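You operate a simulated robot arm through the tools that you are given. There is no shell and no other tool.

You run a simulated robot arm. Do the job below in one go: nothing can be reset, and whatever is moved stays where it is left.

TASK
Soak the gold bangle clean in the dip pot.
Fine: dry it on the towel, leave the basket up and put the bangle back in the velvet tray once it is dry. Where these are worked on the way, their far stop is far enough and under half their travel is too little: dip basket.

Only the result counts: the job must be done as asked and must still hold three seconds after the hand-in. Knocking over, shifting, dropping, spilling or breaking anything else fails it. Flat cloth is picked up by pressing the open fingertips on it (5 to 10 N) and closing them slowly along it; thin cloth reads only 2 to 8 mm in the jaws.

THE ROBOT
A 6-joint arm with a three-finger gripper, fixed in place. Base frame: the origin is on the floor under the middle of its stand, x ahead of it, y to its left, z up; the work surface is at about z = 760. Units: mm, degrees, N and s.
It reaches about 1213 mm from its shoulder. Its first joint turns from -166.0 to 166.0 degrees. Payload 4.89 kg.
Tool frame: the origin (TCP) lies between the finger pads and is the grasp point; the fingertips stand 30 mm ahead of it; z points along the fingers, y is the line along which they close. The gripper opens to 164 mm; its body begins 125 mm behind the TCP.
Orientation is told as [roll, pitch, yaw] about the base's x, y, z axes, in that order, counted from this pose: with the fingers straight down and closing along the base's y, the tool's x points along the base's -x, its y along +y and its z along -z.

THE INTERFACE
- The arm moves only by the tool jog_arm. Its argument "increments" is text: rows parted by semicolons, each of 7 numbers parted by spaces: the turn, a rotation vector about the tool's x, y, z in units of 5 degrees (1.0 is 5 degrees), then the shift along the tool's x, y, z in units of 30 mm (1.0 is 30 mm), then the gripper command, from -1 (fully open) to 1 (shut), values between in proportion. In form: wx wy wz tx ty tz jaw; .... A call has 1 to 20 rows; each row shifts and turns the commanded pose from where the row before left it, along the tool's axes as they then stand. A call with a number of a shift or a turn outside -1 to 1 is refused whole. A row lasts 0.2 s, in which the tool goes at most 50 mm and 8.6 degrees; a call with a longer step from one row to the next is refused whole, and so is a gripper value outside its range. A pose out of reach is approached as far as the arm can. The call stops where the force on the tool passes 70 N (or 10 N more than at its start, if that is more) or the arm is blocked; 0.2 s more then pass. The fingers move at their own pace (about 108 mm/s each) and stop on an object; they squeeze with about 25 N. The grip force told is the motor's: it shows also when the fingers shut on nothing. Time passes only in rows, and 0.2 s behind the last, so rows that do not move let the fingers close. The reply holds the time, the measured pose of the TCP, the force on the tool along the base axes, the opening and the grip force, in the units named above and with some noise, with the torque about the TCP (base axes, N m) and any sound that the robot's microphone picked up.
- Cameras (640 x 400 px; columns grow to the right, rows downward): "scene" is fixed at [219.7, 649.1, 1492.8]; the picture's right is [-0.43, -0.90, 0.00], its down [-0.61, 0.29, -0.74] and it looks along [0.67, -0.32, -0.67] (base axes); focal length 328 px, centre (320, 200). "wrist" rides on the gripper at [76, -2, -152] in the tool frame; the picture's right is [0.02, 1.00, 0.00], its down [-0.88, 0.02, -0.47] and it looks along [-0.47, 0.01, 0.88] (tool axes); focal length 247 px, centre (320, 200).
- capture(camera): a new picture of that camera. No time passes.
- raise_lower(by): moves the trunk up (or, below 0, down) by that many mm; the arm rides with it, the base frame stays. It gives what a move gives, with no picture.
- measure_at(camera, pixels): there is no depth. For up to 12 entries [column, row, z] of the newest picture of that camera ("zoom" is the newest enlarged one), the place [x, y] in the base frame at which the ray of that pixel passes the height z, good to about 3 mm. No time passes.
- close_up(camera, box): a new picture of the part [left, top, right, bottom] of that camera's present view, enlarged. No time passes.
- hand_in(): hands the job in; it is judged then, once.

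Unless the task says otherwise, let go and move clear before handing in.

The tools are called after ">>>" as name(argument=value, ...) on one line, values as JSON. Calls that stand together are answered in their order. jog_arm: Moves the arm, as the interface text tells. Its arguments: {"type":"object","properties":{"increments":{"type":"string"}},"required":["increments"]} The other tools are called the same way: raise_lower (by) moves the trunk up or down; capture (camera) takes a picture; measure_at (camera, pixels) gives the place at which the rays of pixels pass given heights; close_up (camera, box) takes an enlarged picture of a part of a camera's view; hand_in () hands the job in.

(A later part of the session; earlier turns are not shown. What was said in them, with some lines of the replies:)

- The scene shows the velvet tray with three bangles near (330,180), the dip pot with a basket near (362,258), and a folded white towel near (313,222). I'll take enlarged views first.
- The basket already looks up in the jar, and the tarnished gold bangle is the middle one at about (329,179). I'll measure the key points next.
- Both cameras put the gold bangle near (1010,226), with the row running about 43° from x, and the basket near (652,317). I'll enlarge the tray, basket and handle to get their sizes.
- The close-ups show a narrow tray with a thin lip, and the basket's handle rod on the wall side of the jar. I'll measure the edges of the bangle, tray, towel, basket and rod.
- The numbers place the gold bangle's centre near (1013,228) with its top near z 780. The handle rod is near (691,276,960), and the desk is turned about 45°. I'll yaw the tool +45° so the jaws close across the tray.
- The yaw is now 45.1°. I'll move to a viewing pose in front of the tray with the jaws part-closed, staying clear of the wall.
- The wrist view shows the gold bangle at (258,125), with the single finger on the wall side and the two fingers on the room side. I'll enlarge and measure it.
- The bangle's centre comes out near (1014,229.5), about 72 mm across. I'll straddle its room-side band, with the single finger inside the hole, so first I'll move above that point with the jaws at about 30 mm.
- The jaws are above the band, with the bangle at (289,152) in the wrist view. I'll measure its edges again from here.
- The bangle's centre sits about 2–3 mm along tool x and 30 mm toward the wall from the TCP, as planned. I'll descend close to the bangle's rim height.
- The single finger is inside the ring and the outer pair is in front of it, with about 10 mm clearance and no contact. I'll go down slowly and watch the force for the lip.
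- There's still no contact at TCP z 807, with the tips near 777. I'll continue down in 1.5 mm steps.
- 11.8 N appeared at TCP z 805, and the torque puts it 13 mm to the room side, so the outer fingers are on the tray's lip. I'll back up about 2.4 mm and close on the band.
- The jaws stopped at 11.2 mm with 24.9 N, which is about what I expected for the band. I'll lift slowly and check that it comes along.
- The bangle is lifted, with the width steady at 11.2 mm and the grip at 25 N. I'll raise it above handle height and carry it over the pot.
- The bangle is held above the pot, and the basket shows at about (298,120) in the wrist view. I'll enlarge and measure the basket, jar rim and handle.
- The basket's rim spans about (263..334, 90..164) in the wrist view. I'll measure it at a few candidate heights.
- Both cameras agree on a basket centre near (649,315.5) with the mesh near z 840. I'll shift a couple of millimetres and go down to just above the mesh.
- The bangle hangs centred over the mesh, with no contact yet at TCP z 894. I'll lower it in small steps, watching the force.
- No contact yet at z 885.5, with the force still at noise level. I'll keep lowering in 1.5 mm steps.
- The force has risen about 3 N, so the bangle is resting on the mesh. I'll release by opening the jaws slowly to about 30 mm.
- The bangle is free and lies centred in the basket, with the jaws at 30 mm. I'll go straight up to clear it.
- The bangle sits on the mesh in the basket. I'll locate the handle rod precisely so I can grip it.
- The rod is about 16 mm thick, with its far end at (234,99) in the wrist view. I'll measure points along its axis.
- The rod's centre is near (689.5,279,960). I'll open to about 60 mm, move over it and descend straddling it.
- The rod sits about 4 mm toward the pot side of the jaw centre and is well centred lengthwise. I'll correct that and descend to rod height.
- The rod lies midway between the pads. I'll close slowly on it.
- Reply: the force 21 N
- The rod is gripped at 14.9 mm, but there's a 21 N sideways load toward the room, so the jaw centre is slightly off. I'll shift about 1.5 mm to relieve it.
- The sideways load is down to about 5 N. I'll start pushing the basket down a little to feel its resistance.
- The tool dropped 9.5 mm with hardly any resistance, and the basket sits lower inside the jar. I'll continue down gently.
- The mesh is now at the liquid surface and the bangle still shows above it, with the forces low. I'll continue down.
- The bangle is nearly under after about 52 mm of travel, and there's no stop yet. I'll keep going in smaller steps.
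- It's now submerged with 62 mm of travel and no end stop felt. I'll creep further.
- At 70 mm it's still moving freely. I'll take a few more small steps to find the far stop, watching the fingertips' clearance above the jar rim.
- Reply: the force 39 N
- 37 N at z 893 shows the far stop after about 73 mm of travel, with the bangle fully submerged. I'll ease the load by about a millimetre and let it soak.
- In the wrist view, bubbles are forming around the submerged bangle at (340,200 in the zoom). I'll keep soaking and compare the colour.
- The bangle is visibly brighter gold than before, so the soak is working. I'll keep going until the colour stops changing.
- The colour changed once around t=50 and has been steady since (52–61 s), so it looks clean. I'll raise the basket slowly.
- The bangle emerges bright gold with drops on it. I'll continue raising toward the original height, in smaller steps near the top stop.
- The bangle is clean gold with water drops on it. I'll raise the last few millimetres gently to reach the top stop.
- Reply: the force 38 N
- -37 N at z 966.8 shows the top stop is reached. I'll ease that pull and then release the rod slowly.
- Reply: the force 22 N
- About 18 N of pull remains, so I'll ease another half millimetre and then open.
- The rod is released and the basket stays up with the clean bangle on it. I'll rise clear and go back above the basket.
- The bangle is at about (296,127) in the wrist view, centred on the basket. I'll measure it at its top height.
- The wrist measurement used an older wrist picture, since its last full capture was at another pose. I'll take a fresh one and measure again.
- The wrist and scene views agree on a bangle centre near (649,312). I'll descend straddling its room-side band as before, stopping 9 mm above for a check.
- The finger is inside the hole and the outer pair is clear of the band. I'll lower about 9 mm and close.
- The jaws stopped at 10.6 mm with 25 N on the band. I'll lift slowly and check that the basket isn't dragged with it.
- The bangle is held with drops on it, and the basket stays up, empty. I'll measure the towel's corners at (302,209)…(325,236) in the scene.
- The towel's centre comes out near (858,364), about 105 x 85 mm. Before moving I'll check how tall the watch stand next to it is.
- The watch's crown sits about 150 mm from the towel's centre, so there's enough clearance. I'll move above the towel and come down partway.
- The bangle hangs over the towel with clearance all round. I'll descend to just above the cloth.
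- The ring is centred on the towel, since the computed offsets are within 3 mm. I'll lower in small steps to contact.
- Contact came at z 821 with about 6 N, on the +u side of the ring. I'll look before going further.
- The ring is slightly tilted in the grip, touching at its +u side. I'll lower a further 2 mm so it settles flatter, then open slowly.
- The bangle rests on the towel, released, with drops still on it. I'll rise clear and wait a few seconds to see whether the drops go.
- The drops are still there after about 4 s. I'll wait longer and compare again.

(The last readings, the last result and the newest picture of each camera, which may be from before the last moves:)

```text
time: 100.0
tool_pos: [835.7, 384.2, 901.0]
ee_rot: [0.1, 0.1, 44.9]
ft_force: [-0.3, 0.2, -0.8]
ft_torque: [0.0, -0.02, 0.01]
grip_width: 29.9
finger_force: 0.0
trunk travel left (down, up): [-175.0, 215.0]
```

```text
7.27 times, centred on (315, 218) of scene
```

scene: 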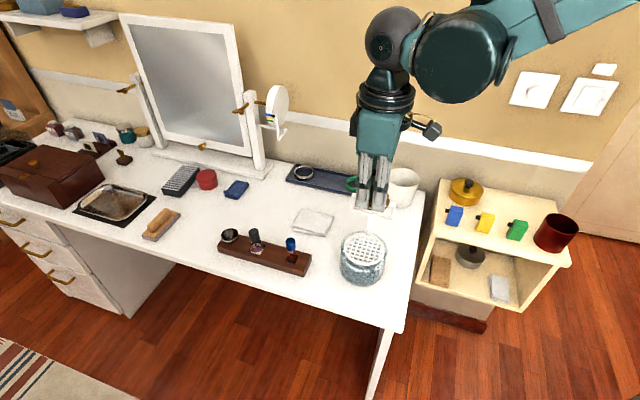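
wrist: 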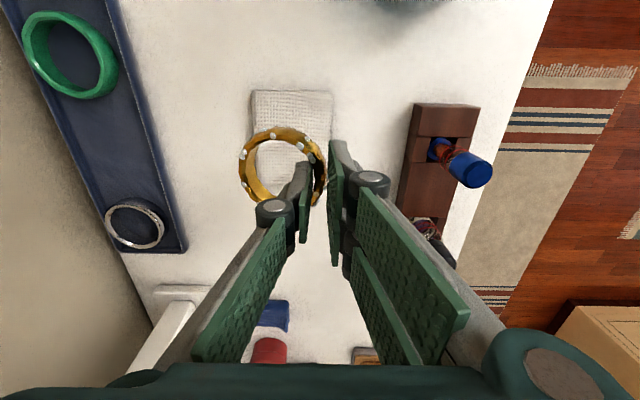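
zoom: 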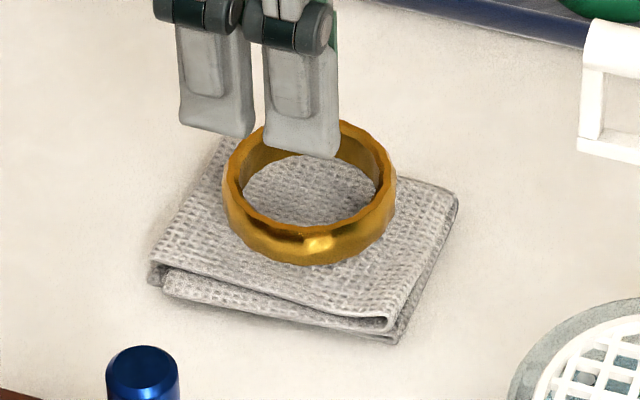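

The drops were gone at t=95.8 and still are at t=100, so the bangle is clean and dry. I'll locate it from the wrist for the pick-up.

>>> capture(camera="wrist")

>>> close_up(camera="wrist", box=[230, 90, 370, 210])

>>> measure_at(camera="zoom", pixels=[[320, 200, 794]])

```text
taken
```

wrist: 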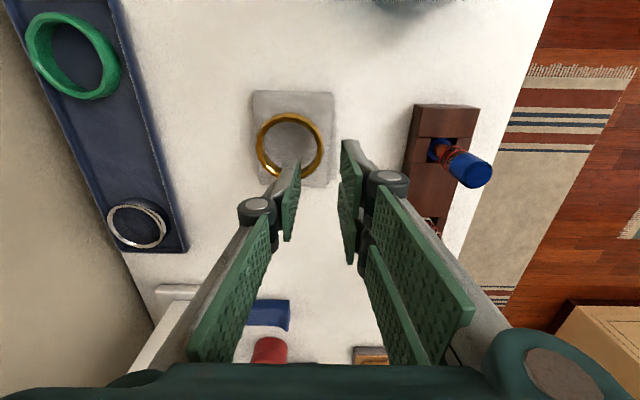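

```text
3.33 times, centred on (300, 150) of wrist
```

zoom: 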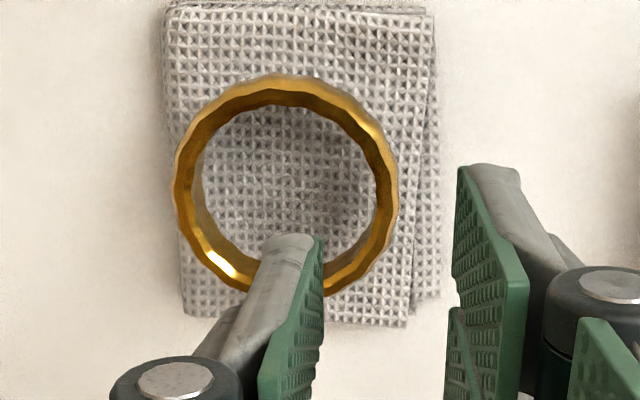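

```text
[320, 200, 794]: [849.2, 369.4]
```

The ring's outline runs from (172,74) to (399,297) in this zoom. I'll measure its centre.

>>> measure_at(camera="zoom", pixels=[[285.5, 185.5, 794], [172, 185, 794], [399, 185, 794], [285, 74, 794], [285, 297, 794], [285.5, 185.5, 785]])

>>> close_up(camera="scene", box=[285, 190, 345, 245])

>>> measure_at(camera="zoom", pixels=[[310, 175, 794], [222, 180, 794], [398, 180, 794], [310, 231, 794]])

```text
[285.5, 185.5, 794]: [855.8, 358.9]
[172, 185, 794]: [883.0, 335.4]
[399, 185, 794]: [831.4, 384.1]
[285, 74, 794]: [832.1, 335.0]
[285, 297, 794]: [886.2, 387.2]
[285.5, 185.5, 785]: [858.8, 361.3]
```

```text
7.27 times, centred on (315, 218) of scene
```

zoom: 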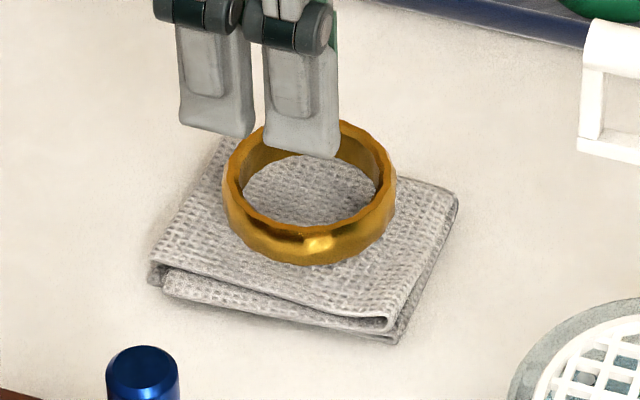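

```text
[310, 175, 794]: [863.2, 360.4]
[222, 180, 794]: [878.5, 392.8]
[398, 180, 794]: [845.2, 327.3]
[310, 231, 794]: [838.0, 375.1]
```

The ring's centre is near (858.5,360). I'll descend onto its room-side band as before.

>>> jog_arm(increments="0 0 0 0.04 -0.09 0.5 0.634; 0 0 0 0 0 0.8 0.634; 0 0 0 0 0 0.7 0.634; 0 0 0 0 0 0.3 0.634; 0 0 0 0 0 0.2 0.634; 0 0 0 0 0 0.15 0.634; 0 0 0 0 0 0 0.634")

>>> close_up(camera="wrist", box=[200, 60, 400, 240])

>>> close_up(camera="scene", box=[285, 190, 345, 245])

```text
time: 101.6
tool_pos: [836.2, 384.2, 820.8]
ee_rot: [0.0, 0.0, 44.9]
ft_force: [0.5, 0.8, -0.4]
ft_torque: [-0.01, 0.0, -0.03]
grip_width: 30.0
finger_force: 0.0
trunk travel left (down, up): [-175.0, 215.0]
```

```text
2.22 times, centred on (300, 150) of wrist
```

zoom: 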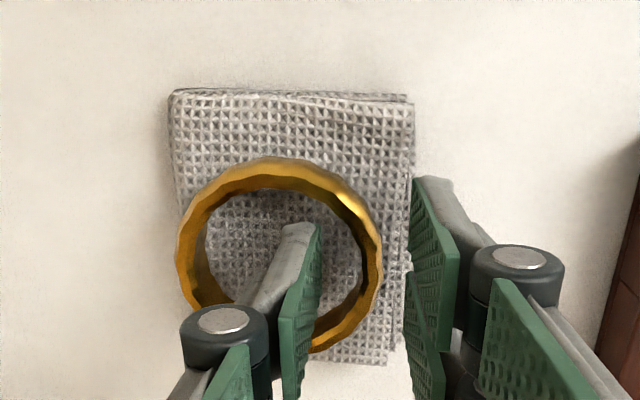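

```text
7.27 times, centred on (315, 218) of scene
```

zoom: 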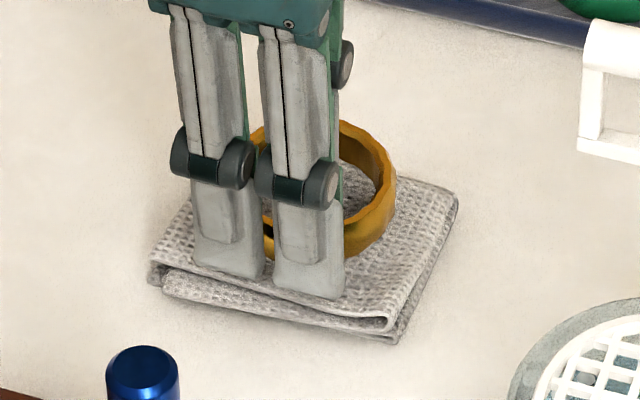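

The finger is inside the ring and the tips are above the cloth. I'll close slowly on the band.

>>> jog_arm(increments="0 0 0 0 0 0 0.68; 0 0 0 0 0 0 0.73; 0 0 0 0 0 0 0.78; 0 0 0 0 0 0 0.84; 0 0 0 0 0 0 0.9; 0 0 0 0 0 0 0.96; 0 0 0 0 0 0 1; 0 0 0 0 0 0 1; 0 0 0 0 0 0 1")

>>> close_up(camera="scene", box=[285, 190, 345, 245])

```text
time: 103.6
tool_pos: [837.0, 383.3, 821.0]
ee_rot: [0.0, 0.0, 45.0]
ft_force: [0.0, -0.9, 0.4]
ft_torque: [0.01, 0.0, 0.0]
grip_width: 7.9
finger_force: 25.0
trunk travel left (down, up): [-175.0, 215.0]
```

```text
7.27 times, centred on (315, 218) of scene
```

zoom: 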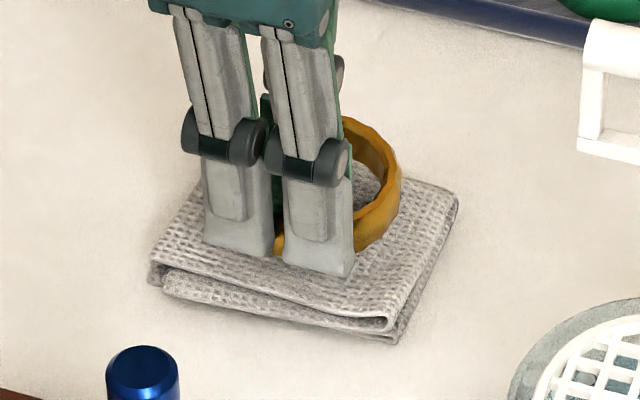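

The width is 7.9 mm, a little less than before, so the bite may be shallow. I'll lift just a few millimetres and look.

>>> jog_arm(increments="0 0 0 0 0 -0.06 1; 0 0 0 0 0 -0.1 1; 0 0 0 0 0 -0.15 1; 0 0 0 0 0 0 1; 0 0 0 0 0 0 1")

>>> close_up(camera="scene", box=[285, 190, 345, 245])

>>> close_up(camera="wrist", box=[200, 60, 400, 240])

```text
time: 104.8
tool_pos: [837.0, 382.7, 829.6]
ee_rot: [0.0, 0.0, 45.1]
ft_force: [0.8, 0.2, -0.6]
ft_torque: [0.03, 0.01, 0.0]
grip_width: 7.6
finger_force: 24.7
trunk travel left (down, up): [-175.0, 215.0]
```

```text
7.27 times, centred on (315, 218) of scene
```

zoom: 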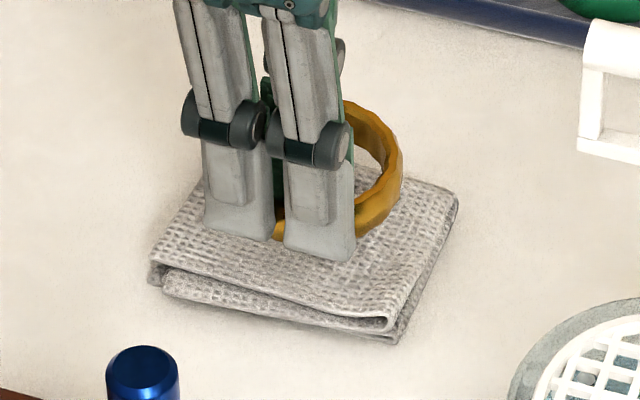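

```text
2.22 times, centred on (300, 150) of wrist
```

zoom: 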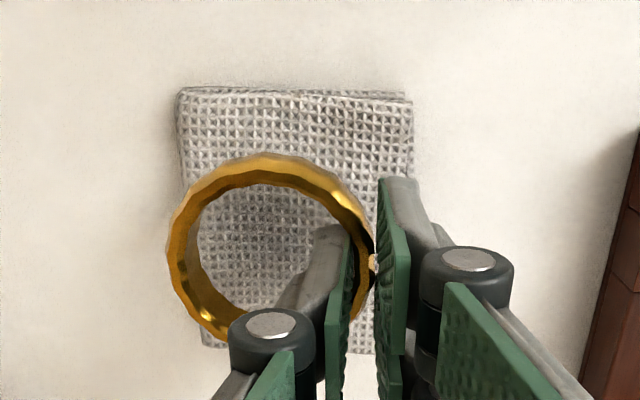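

The ring hangs tilted with its wall side up, so the bite was too shallow. I'll set it back on the towel, release, and re-grip about 5 mm deeper.

>>> jog_arm(increments="0 0 0 0 0 0.1 1; 0 0 0 0 0 0.1 1; 0 0 0 0 0 0.1 1; 0 0 0 0 0 0 1; 0 0 0 0 0 0 0.9; 0 0 0 0 0 0 0.86; 0 0 0 0 0 0 0.8; 0 0 0 0 0 0 0.74; 0 0 0 0 0 0 0.68; 0 0 0 0 0 0 0.634; 0 0 0 0 0 0 0.634")

>>> close_up(camera="scene", box=[285, 190, 345, 245])

>>> close_up(camera="wrist", box=[200, 60, 400, 240])

```text
time: 107.2
tool_pos: [837.4, 382.4, 820.4]
ee_rot: [0.0, 0.0, 45.0]
ft_force: [-0.2, 0.3, -0.2]
ft_torque: [-0.01, 0.01, 0.0]
grip_width: 30.2
finger_force: 0.0
trunk travel left (down, up): [-175.0, 215.0]
```

```text
7.27 times, centred on (315, 218) of scene
```

zoom: 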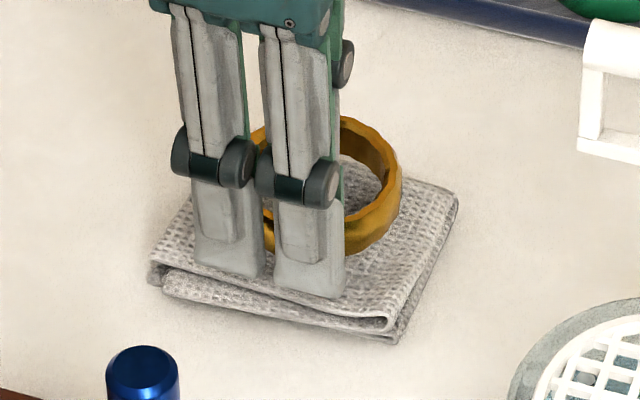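

```text
2.22 times, centred on (300, 150) of wrist
```

zoom: 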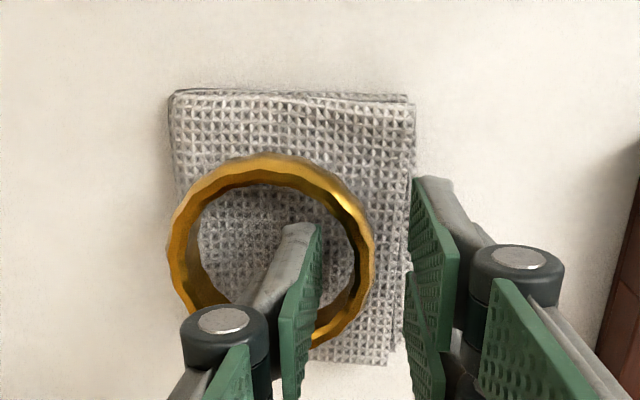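

The ring is down and released, having moved slightly toward the wall. I'll shift 3 mm that way, go 5 mm deeper and check the force.

>>> jog_arm(increments="0 0 0 0 -0.1 0.06 0.634; 0 0 0 0 0 0.06 0.634; 0 0 0 0 0 0.05 0.634; 0 0 0 0 0 0 0.634")

```text
time: 108.2
tool_pos: [837.5, 380.9, 816.0]
ee_rot: [0.0, 0.1, 45.0]
ft_force: [0.7, 0.2, 0.1]
ft_torque: [-0.01, -0.01, 0.04]
grip_width: 30.0
finger_force: 0.0
trunk travel left (down, up): [-175.0, 215.0]
```

>>> jog_arm(increments="0 0 0 0 0 0 0.68; 0 0 0 0 0 0 0.73; 0 0 0 0 0 0 0.78; 0 0 0 0 0 0 0.84; 0 0 0 0 0 0 0.9; 0 0 0 0 0 0 0.96; 0 0 0 0 0 0 1; 0 0 0 0 0 0 1; 0 0 0 0 0 0 1")

>>> close_up(camera="scene", box=[285, 190, 345, 245])

```text
time: 110.2
tool_pos: [838.6, 380.7, 815.1]
ee_rot: [0.0, 0.0, 45.0]
ft_force: [0.0, 0.2, -0.3]
ft_torque: [0.0, 0.02, -0.02]
grip_width: 7.0
finger_force: 25.3
trunk travel left (down, up): [-175.0, 215.0]
```

```text
7.27 times, centred on (315, 218) of scene
```

zoom: 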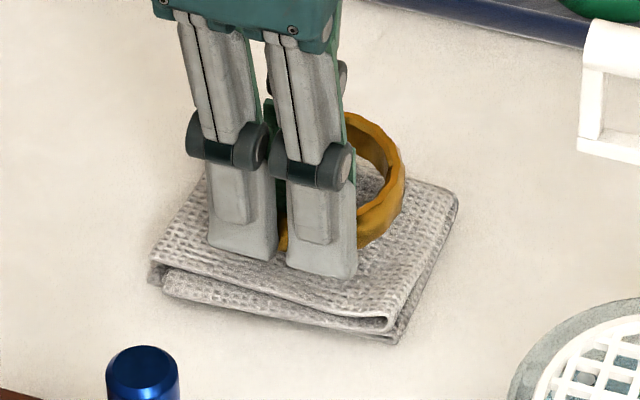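

The width is now 7.0 mm with 25 N. I'll check the wrist view and then lift a few millimetres to see how it hangs.

>>> jog_arm(increments="0 0 0 0 0 -0.1 1; 0 0 0 0 0 -0.2 1; 0 0 0 0 0 -0.3 1; 0 0 0 0 0 -0.4 1; 0 0 0 0 0 0 1; 0 0 0 0 0 0 1")

>>> close_up(camera="wrist", box=[200, 60, 400, 240])

>>> close_up(camera="scene", box=[285, 180, 345, 235])

```text
time: 111.6
tool_pos: [837.7, 380.0, 846.0]
ee_rot: [-0.1, -0.1, 45.0]
ft_force: [0.0, -0.1, -1.0]
ft_torque: [0.0, 0.04, 0.03]
grip_width: 7.4
finger_force: 25.0
trunk travel left (down, up): [-175.0, 215.0]
```

```text
2.22 times, centred on (300, 150) of wrist
```

zoom: 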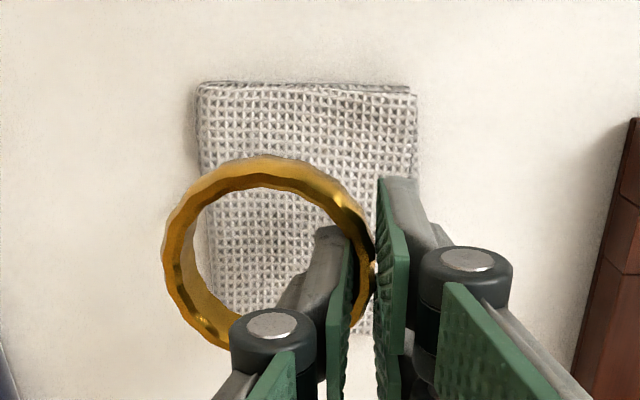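

```text
7.27 times, centred on (315, 208) of scene
```

zoom: 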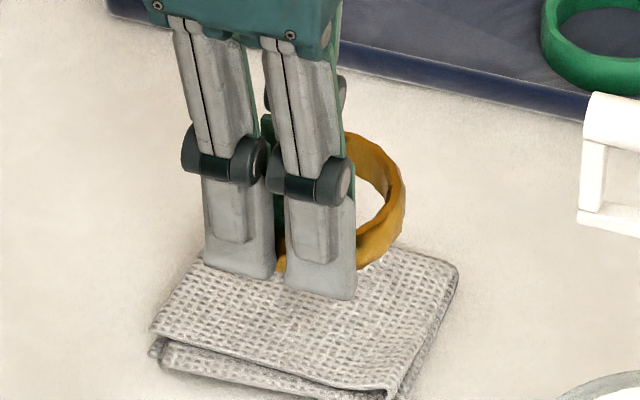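

The bangle hangs securely, width 7.4 mm and 25 N, and its shape looks close to level. I'll lift to z 900 and carry it over its spot in the tray.

>>> jog_arm(increments="0 0 0 0 0 -0.9 1; 0 0 0 0 0 -0.9 1; 0 0 0 -0.066 -0.835 0 1; 0 0 0 -0.066 -0.835 0 1; 0 0 0 -0.066 -0.835 0 1; 0 0 0 -0.066 -0.835 0 1; 0 0 0 -0.066 -0.835 0 1; 0 0 0 -0.066 -0.835 0 1; 0 0 0 -0.066 -0.835 0 1; 0 0 0 -0.066 -0.835 0 1; 0 0 0 0 0 0 1; 0 0 0 0 0 0 1")

>>> capture(camera="wrist")

>>> close_up(camera="scene", box=[280, 130, 390, 220])

```text
time: 114.2
tool_pos: [991.9, 250.5, 900.1]
ee_rot: [0.0, 0.0, 45.0]
ft_force: [0.6, -0.2, 0.4]
ft_torque: [-0.02, 0.03, 0.0]
grip_width: 7.2
finger_force: 24.7
trunk travel left (down, up): [-175.0, 215.0]
```

```text
taken
```

wrist: 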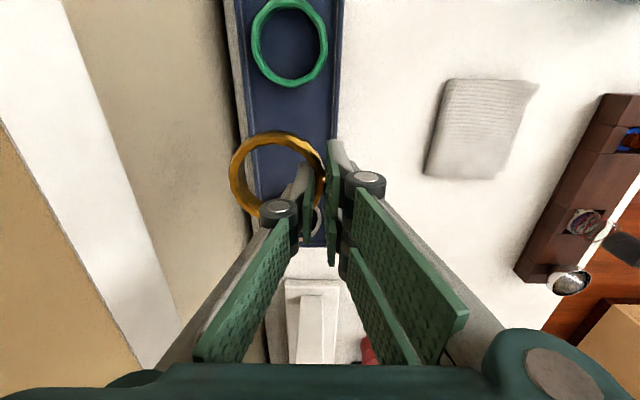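

```text
4.44 times, centred on (335, 175) of scene
```

zoom: 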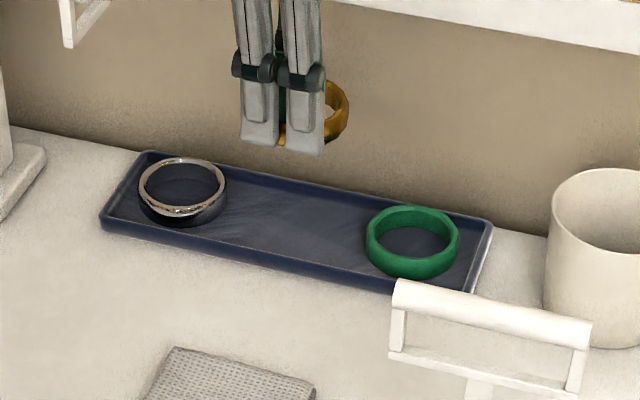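

The bangle is above the empty middle of the tray, between the silver and green ones. I'll descend to about 25 mm above its resting height and check.

>>> jog_arm(increments="0 0 0 0 0 0.6 1; 0 0 0 0 0 0.7 1; 0 0 0 0 0 0.6 1; 0 0 0 0 0 0.4 1; 0 0 0 0 0 0 1")

>>> close_up(camera="wrist", box=[200, 60, 400, 280])

>>> close_up(camera="scene", box=[285, 145, 375, 215])

```text
time: 115.4
tool_pos: [993.4, 250.0, 831.0]
ee_rot: [-0.1, 0.0, 45.1]
ft_force: [0.0, 0.6, -1.3]
ft_torque: [0.03, 0.01, 0.02]
grip_width: 7.3
finger_force: 25.5
trunk travel left (down, up): [-175.0, 215.0]
```

```text
1.82 times, centred on (300, 170) of wrist
```

zoom: 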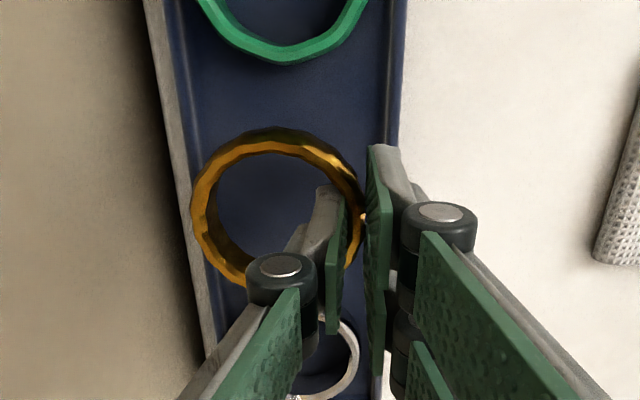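

```text
5.71 times, centred on (330, 180) of scene
```

zoom: 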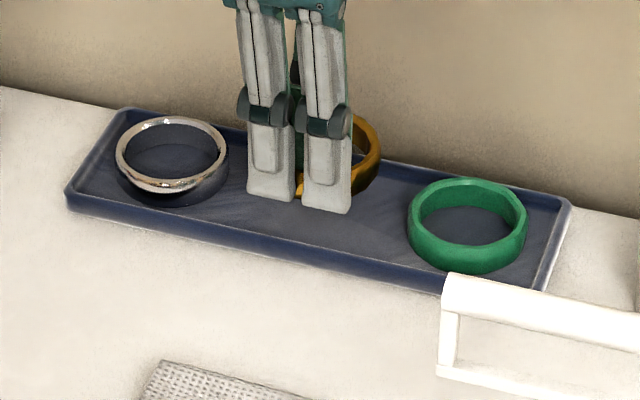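

The ring hangs slightly toward the tray's wall-side lip, so I'll shift 3 mm toward the room while lowering.

>>> jog_arm(increments="0 0 0 0 0.1 0.1 1; 0 0 0 0 0 0.2 1; 0 0 0 0 0 0.2 1; 0 0 0 0 0 0.1 1; 0 0 0 0 0 0 1")

>>> close_up(camera="wrist", box=[200, 60, 400, 280])

>>> close_up(camera="scene", box=[285, 145, 375, 215])

```text
time: 116.6
tool_pos: [989.4, 252.3, 813.1]
ee_rot: [0.1, 0.0, 45.0]
ft_force: [-0.4, -0.3, 0.0]
ft_torque: [0.02, 0.07, 0.02]
grip_width: 7.3
finger_force: 25.0
trunk travel left (down, up): [-175.0, 215.0]
```

```text
1.82 times, centred on (300, 170) of wrist
```

zoom: 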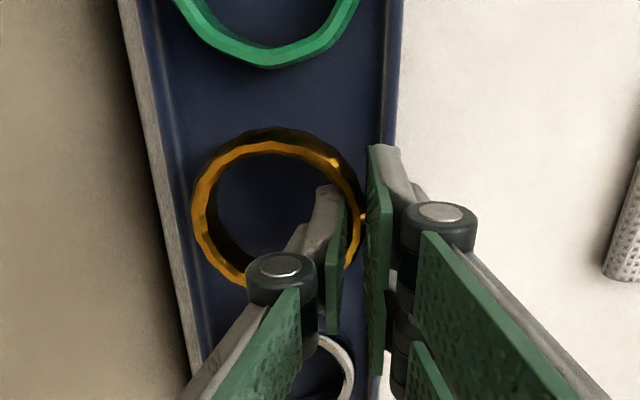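

```text
5.71 times, centred on (330, 180) of scene
```

zoom: 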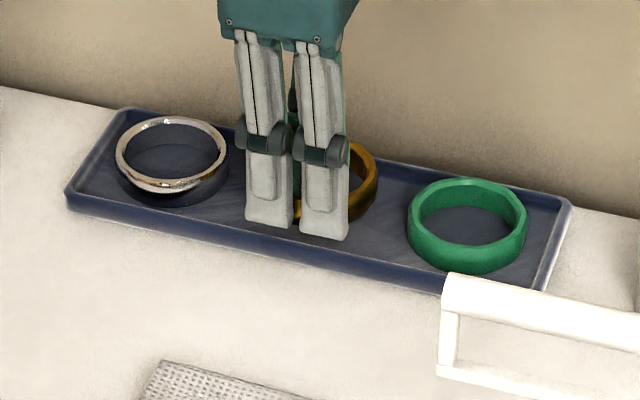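

The ring is now within the tray's lips with no contact. I'll lower the last few millimetres, watching for the lip.

>>> jog_arm(increments="0 0 0 0 0 0.07 1; 0 0 0 0 0 0.07 1; 0 0 0 0 0 0.05 1; 0 0 0 0 0 0 1")

```text
time: 117.6
tool_pos: [989.0, 252.2, 807.2]
ee_rot: [0.0, 0.0, 45.0]
ft_force: [0.4, -0.2, -1.0]
ft_torque: [0.03, 0.01, -0.02]
grip_width: 7.1
finger_force: 25.1
trunk travel left (down, up): [-175.0, 215.0]
```

There's no contact at 807, just above the lip. I'll lower another 0.6 mm and open slowly to release.

>>> jog_arm(increments="0 0 0 0 0 0.02 1; 0 0 0 0 0 0 0.93; 0 0 0 0 0 0 0.9; 0 0 0 0 0 0 0.87; 0 0 0 0 0 0 0.84; 0 0 0 0 0 0 0.8; 0 0 0 0 0 0 0.75; 0 0 0 0 0 0 0.7; 0 0 0 0 0 0 0.634; 0 0 0 0 0 0 0.634; 0 0 0 0 0 0 0.634")

>>> close_up(camera="wrist", box=[200, 60, 400, 280])

>>> close_up(camera="scene", box=[285, 145, 375, 215])

```text
time: 120.0
tool_pos: [989.4, 253.2, 806.7]
ee_rot: [0.0, -0.1, 45.0]
ft_force: [-0.3, 0.0, 0.0]
ft_torque: [-0.02, -0.05, 0.0]
grip_width: 30.2
finger_force: 0.1
trunk travel left (down, up): [-175.0, 215.0]
```

```text
1.82 times, centred on (300, 170) of wrist
```

zoom: 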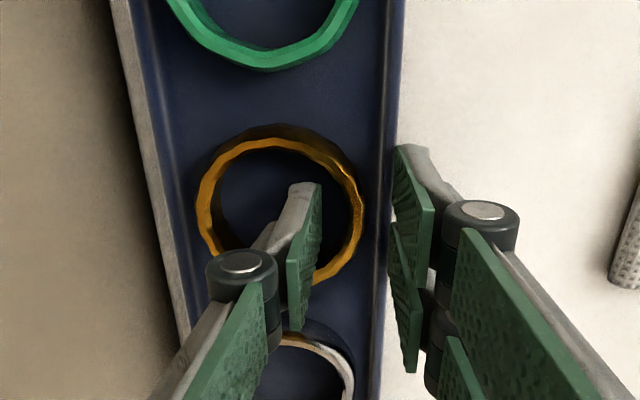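

```text
5.71 times, centred on (330, 180) of scene
```

zoom: 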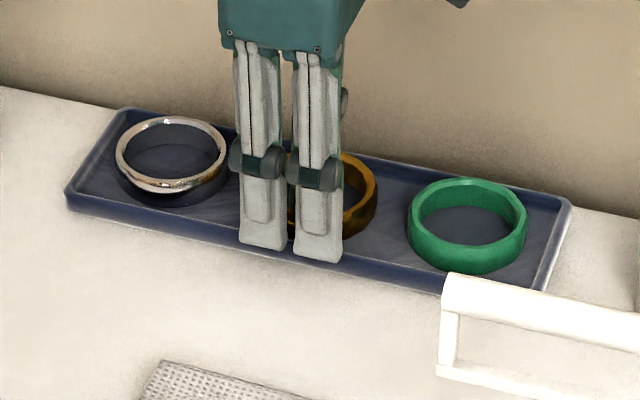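

The bangle is released and lies in the tray between its neighbours. I'll rise straight up, then back away from the wall.

>>> jog_arm(increments="0 0 0 0 0 -0.1 0.634; 0 0 0 0 0 -0.3 0.634; 0 0 0 0 0 -0.6 0.634; 0 0 0 0 0 -0.9 0.634; 0 0 0 0 0 -0.9 0.634; 0 0 0 0 0 -0.9 0.634; 0 0 0 0 0 -0.9 0.634; 0 0 0 0 0 -0.9 0.634; 0 0 0 0 0.8 -0.8 0.634; 0 0 0 0 0.9 -0.5 0.634; 0 0 0 0 0.9 0 0.634; 0 0 0 0 0.9 0 0.634; 0 0 0 0 0 0 0.634")

>>> capture(camera="scene")

>>> close_up(camera="scene", box=[280, 145, 380, 215])

>>> close_up(camera="scene", box=[285, 180, 425, 295])

>>> capture(camera="wrist")

```text
time: 122.8
tool_pos: [915.7, 327.1, 1011.0]
ee_rot: [0.0, 0.0, 45.1]
ft_force: [-0.2, 0.0, 0.4]
ft_torque: [0.0, -0.03, 0.04]
grip_width: 29.9
finger_force: 0.1
trunk travel left (down, up): [-175.0, 215.0]
```

```text
taken
```

scene: 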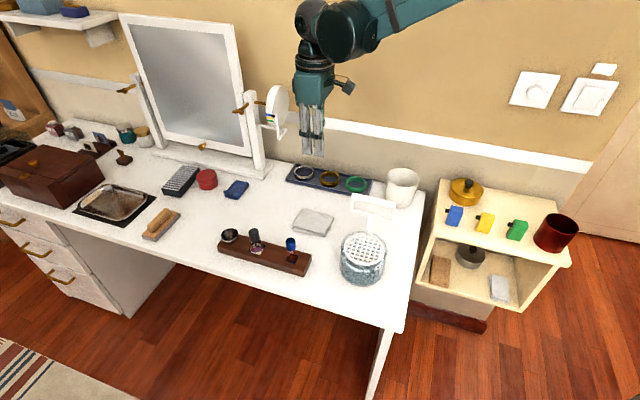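

```text
5.71 times, centred on (330, 180) of scene
```

zoom: 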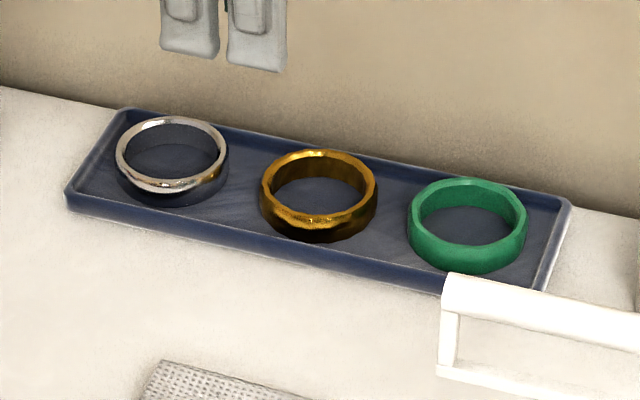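

```text
3.48 times, centred on (355, 238) of scene
```

zoom: 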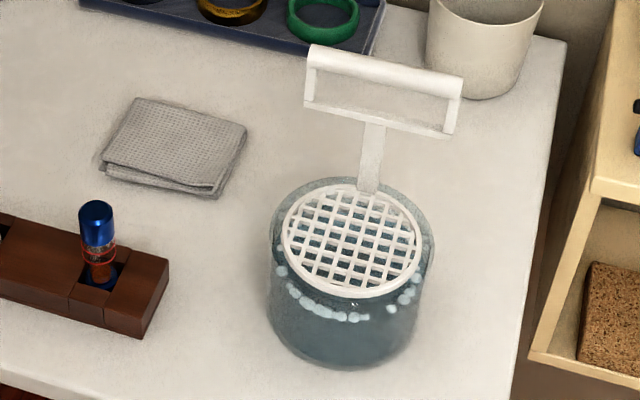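

```text
taken
```

wrist: 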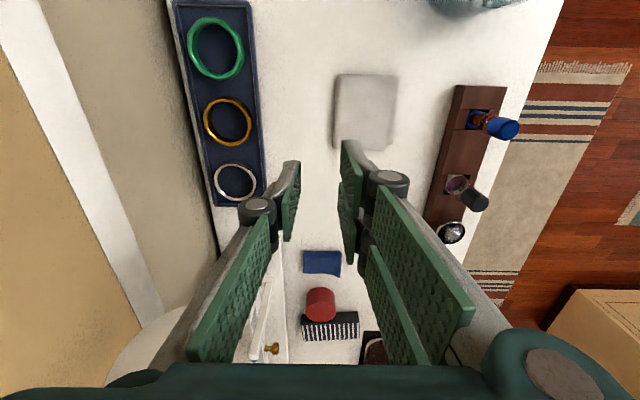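

The tray shows all three bangles, with the gold one clean and dry, and the towel and pot look undisturbed. I'll check with the same zoom box as before that the basket hasn't sagged.

>>> close_up(camera="scene", box=[325, 175, 425, 295])

>>> close_up(camera="wrist", box=[160, 0, 300, 220])

```text
3.33 times, centred on (375, 235) of scene
```

zoom: 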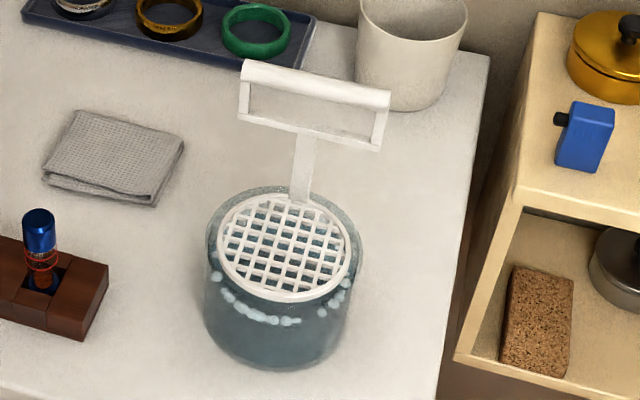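

```text
1.82 times, centred on (230, 110) of wrist
```

zoom: 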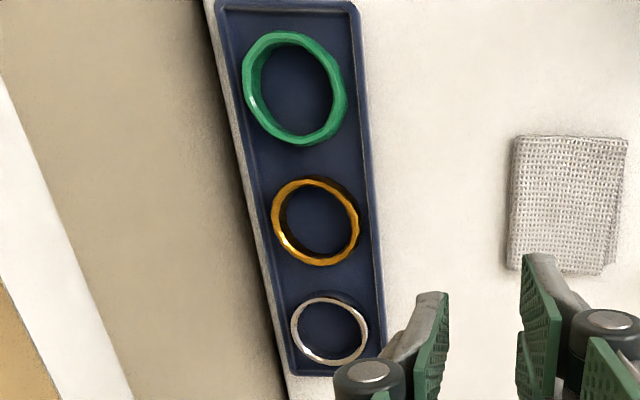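

The basket is where it was left at the top, with its mesh still spanning rows 196–302 in the same zoom. The gold bangle lies clean and dry in the velvet tray, and the gripper is empty and clear, so I'll hand in.

>>> hand_in()

```text
The job is handed in.
```

The gold bangle is clean, dry and back in the middle of the velvet tray, and I've handed the job in. I haven't seen a verdict.

- **Soak:** I pushed the basket down about 73 mm to its far stop and held it there about 20 seconds. The dark tarnish had turned to bright gold by about halfway through and didn't change after that.
- **Drying:** The bangle lay on the towel until the water drops were gone. I then waited about four more seconds before picking it up.
- **Re-grip:** My first pick-up from the towel was too shallow and the bangle hung tilted. I set it back down and gripped it deeper.
- **Return to the tray:** I let it go a few millimetres above the tray floor, because the fingers had to stay above the tray's lip. It lies flat between the silver and green bangles.
- **Basket:** It is up, and its position hasn't changed since I released the handle.

In the last pictures the other bangles, the towel, the pot and the rest of the desk looked undisturbed. The gripper is empty and clear of everything.
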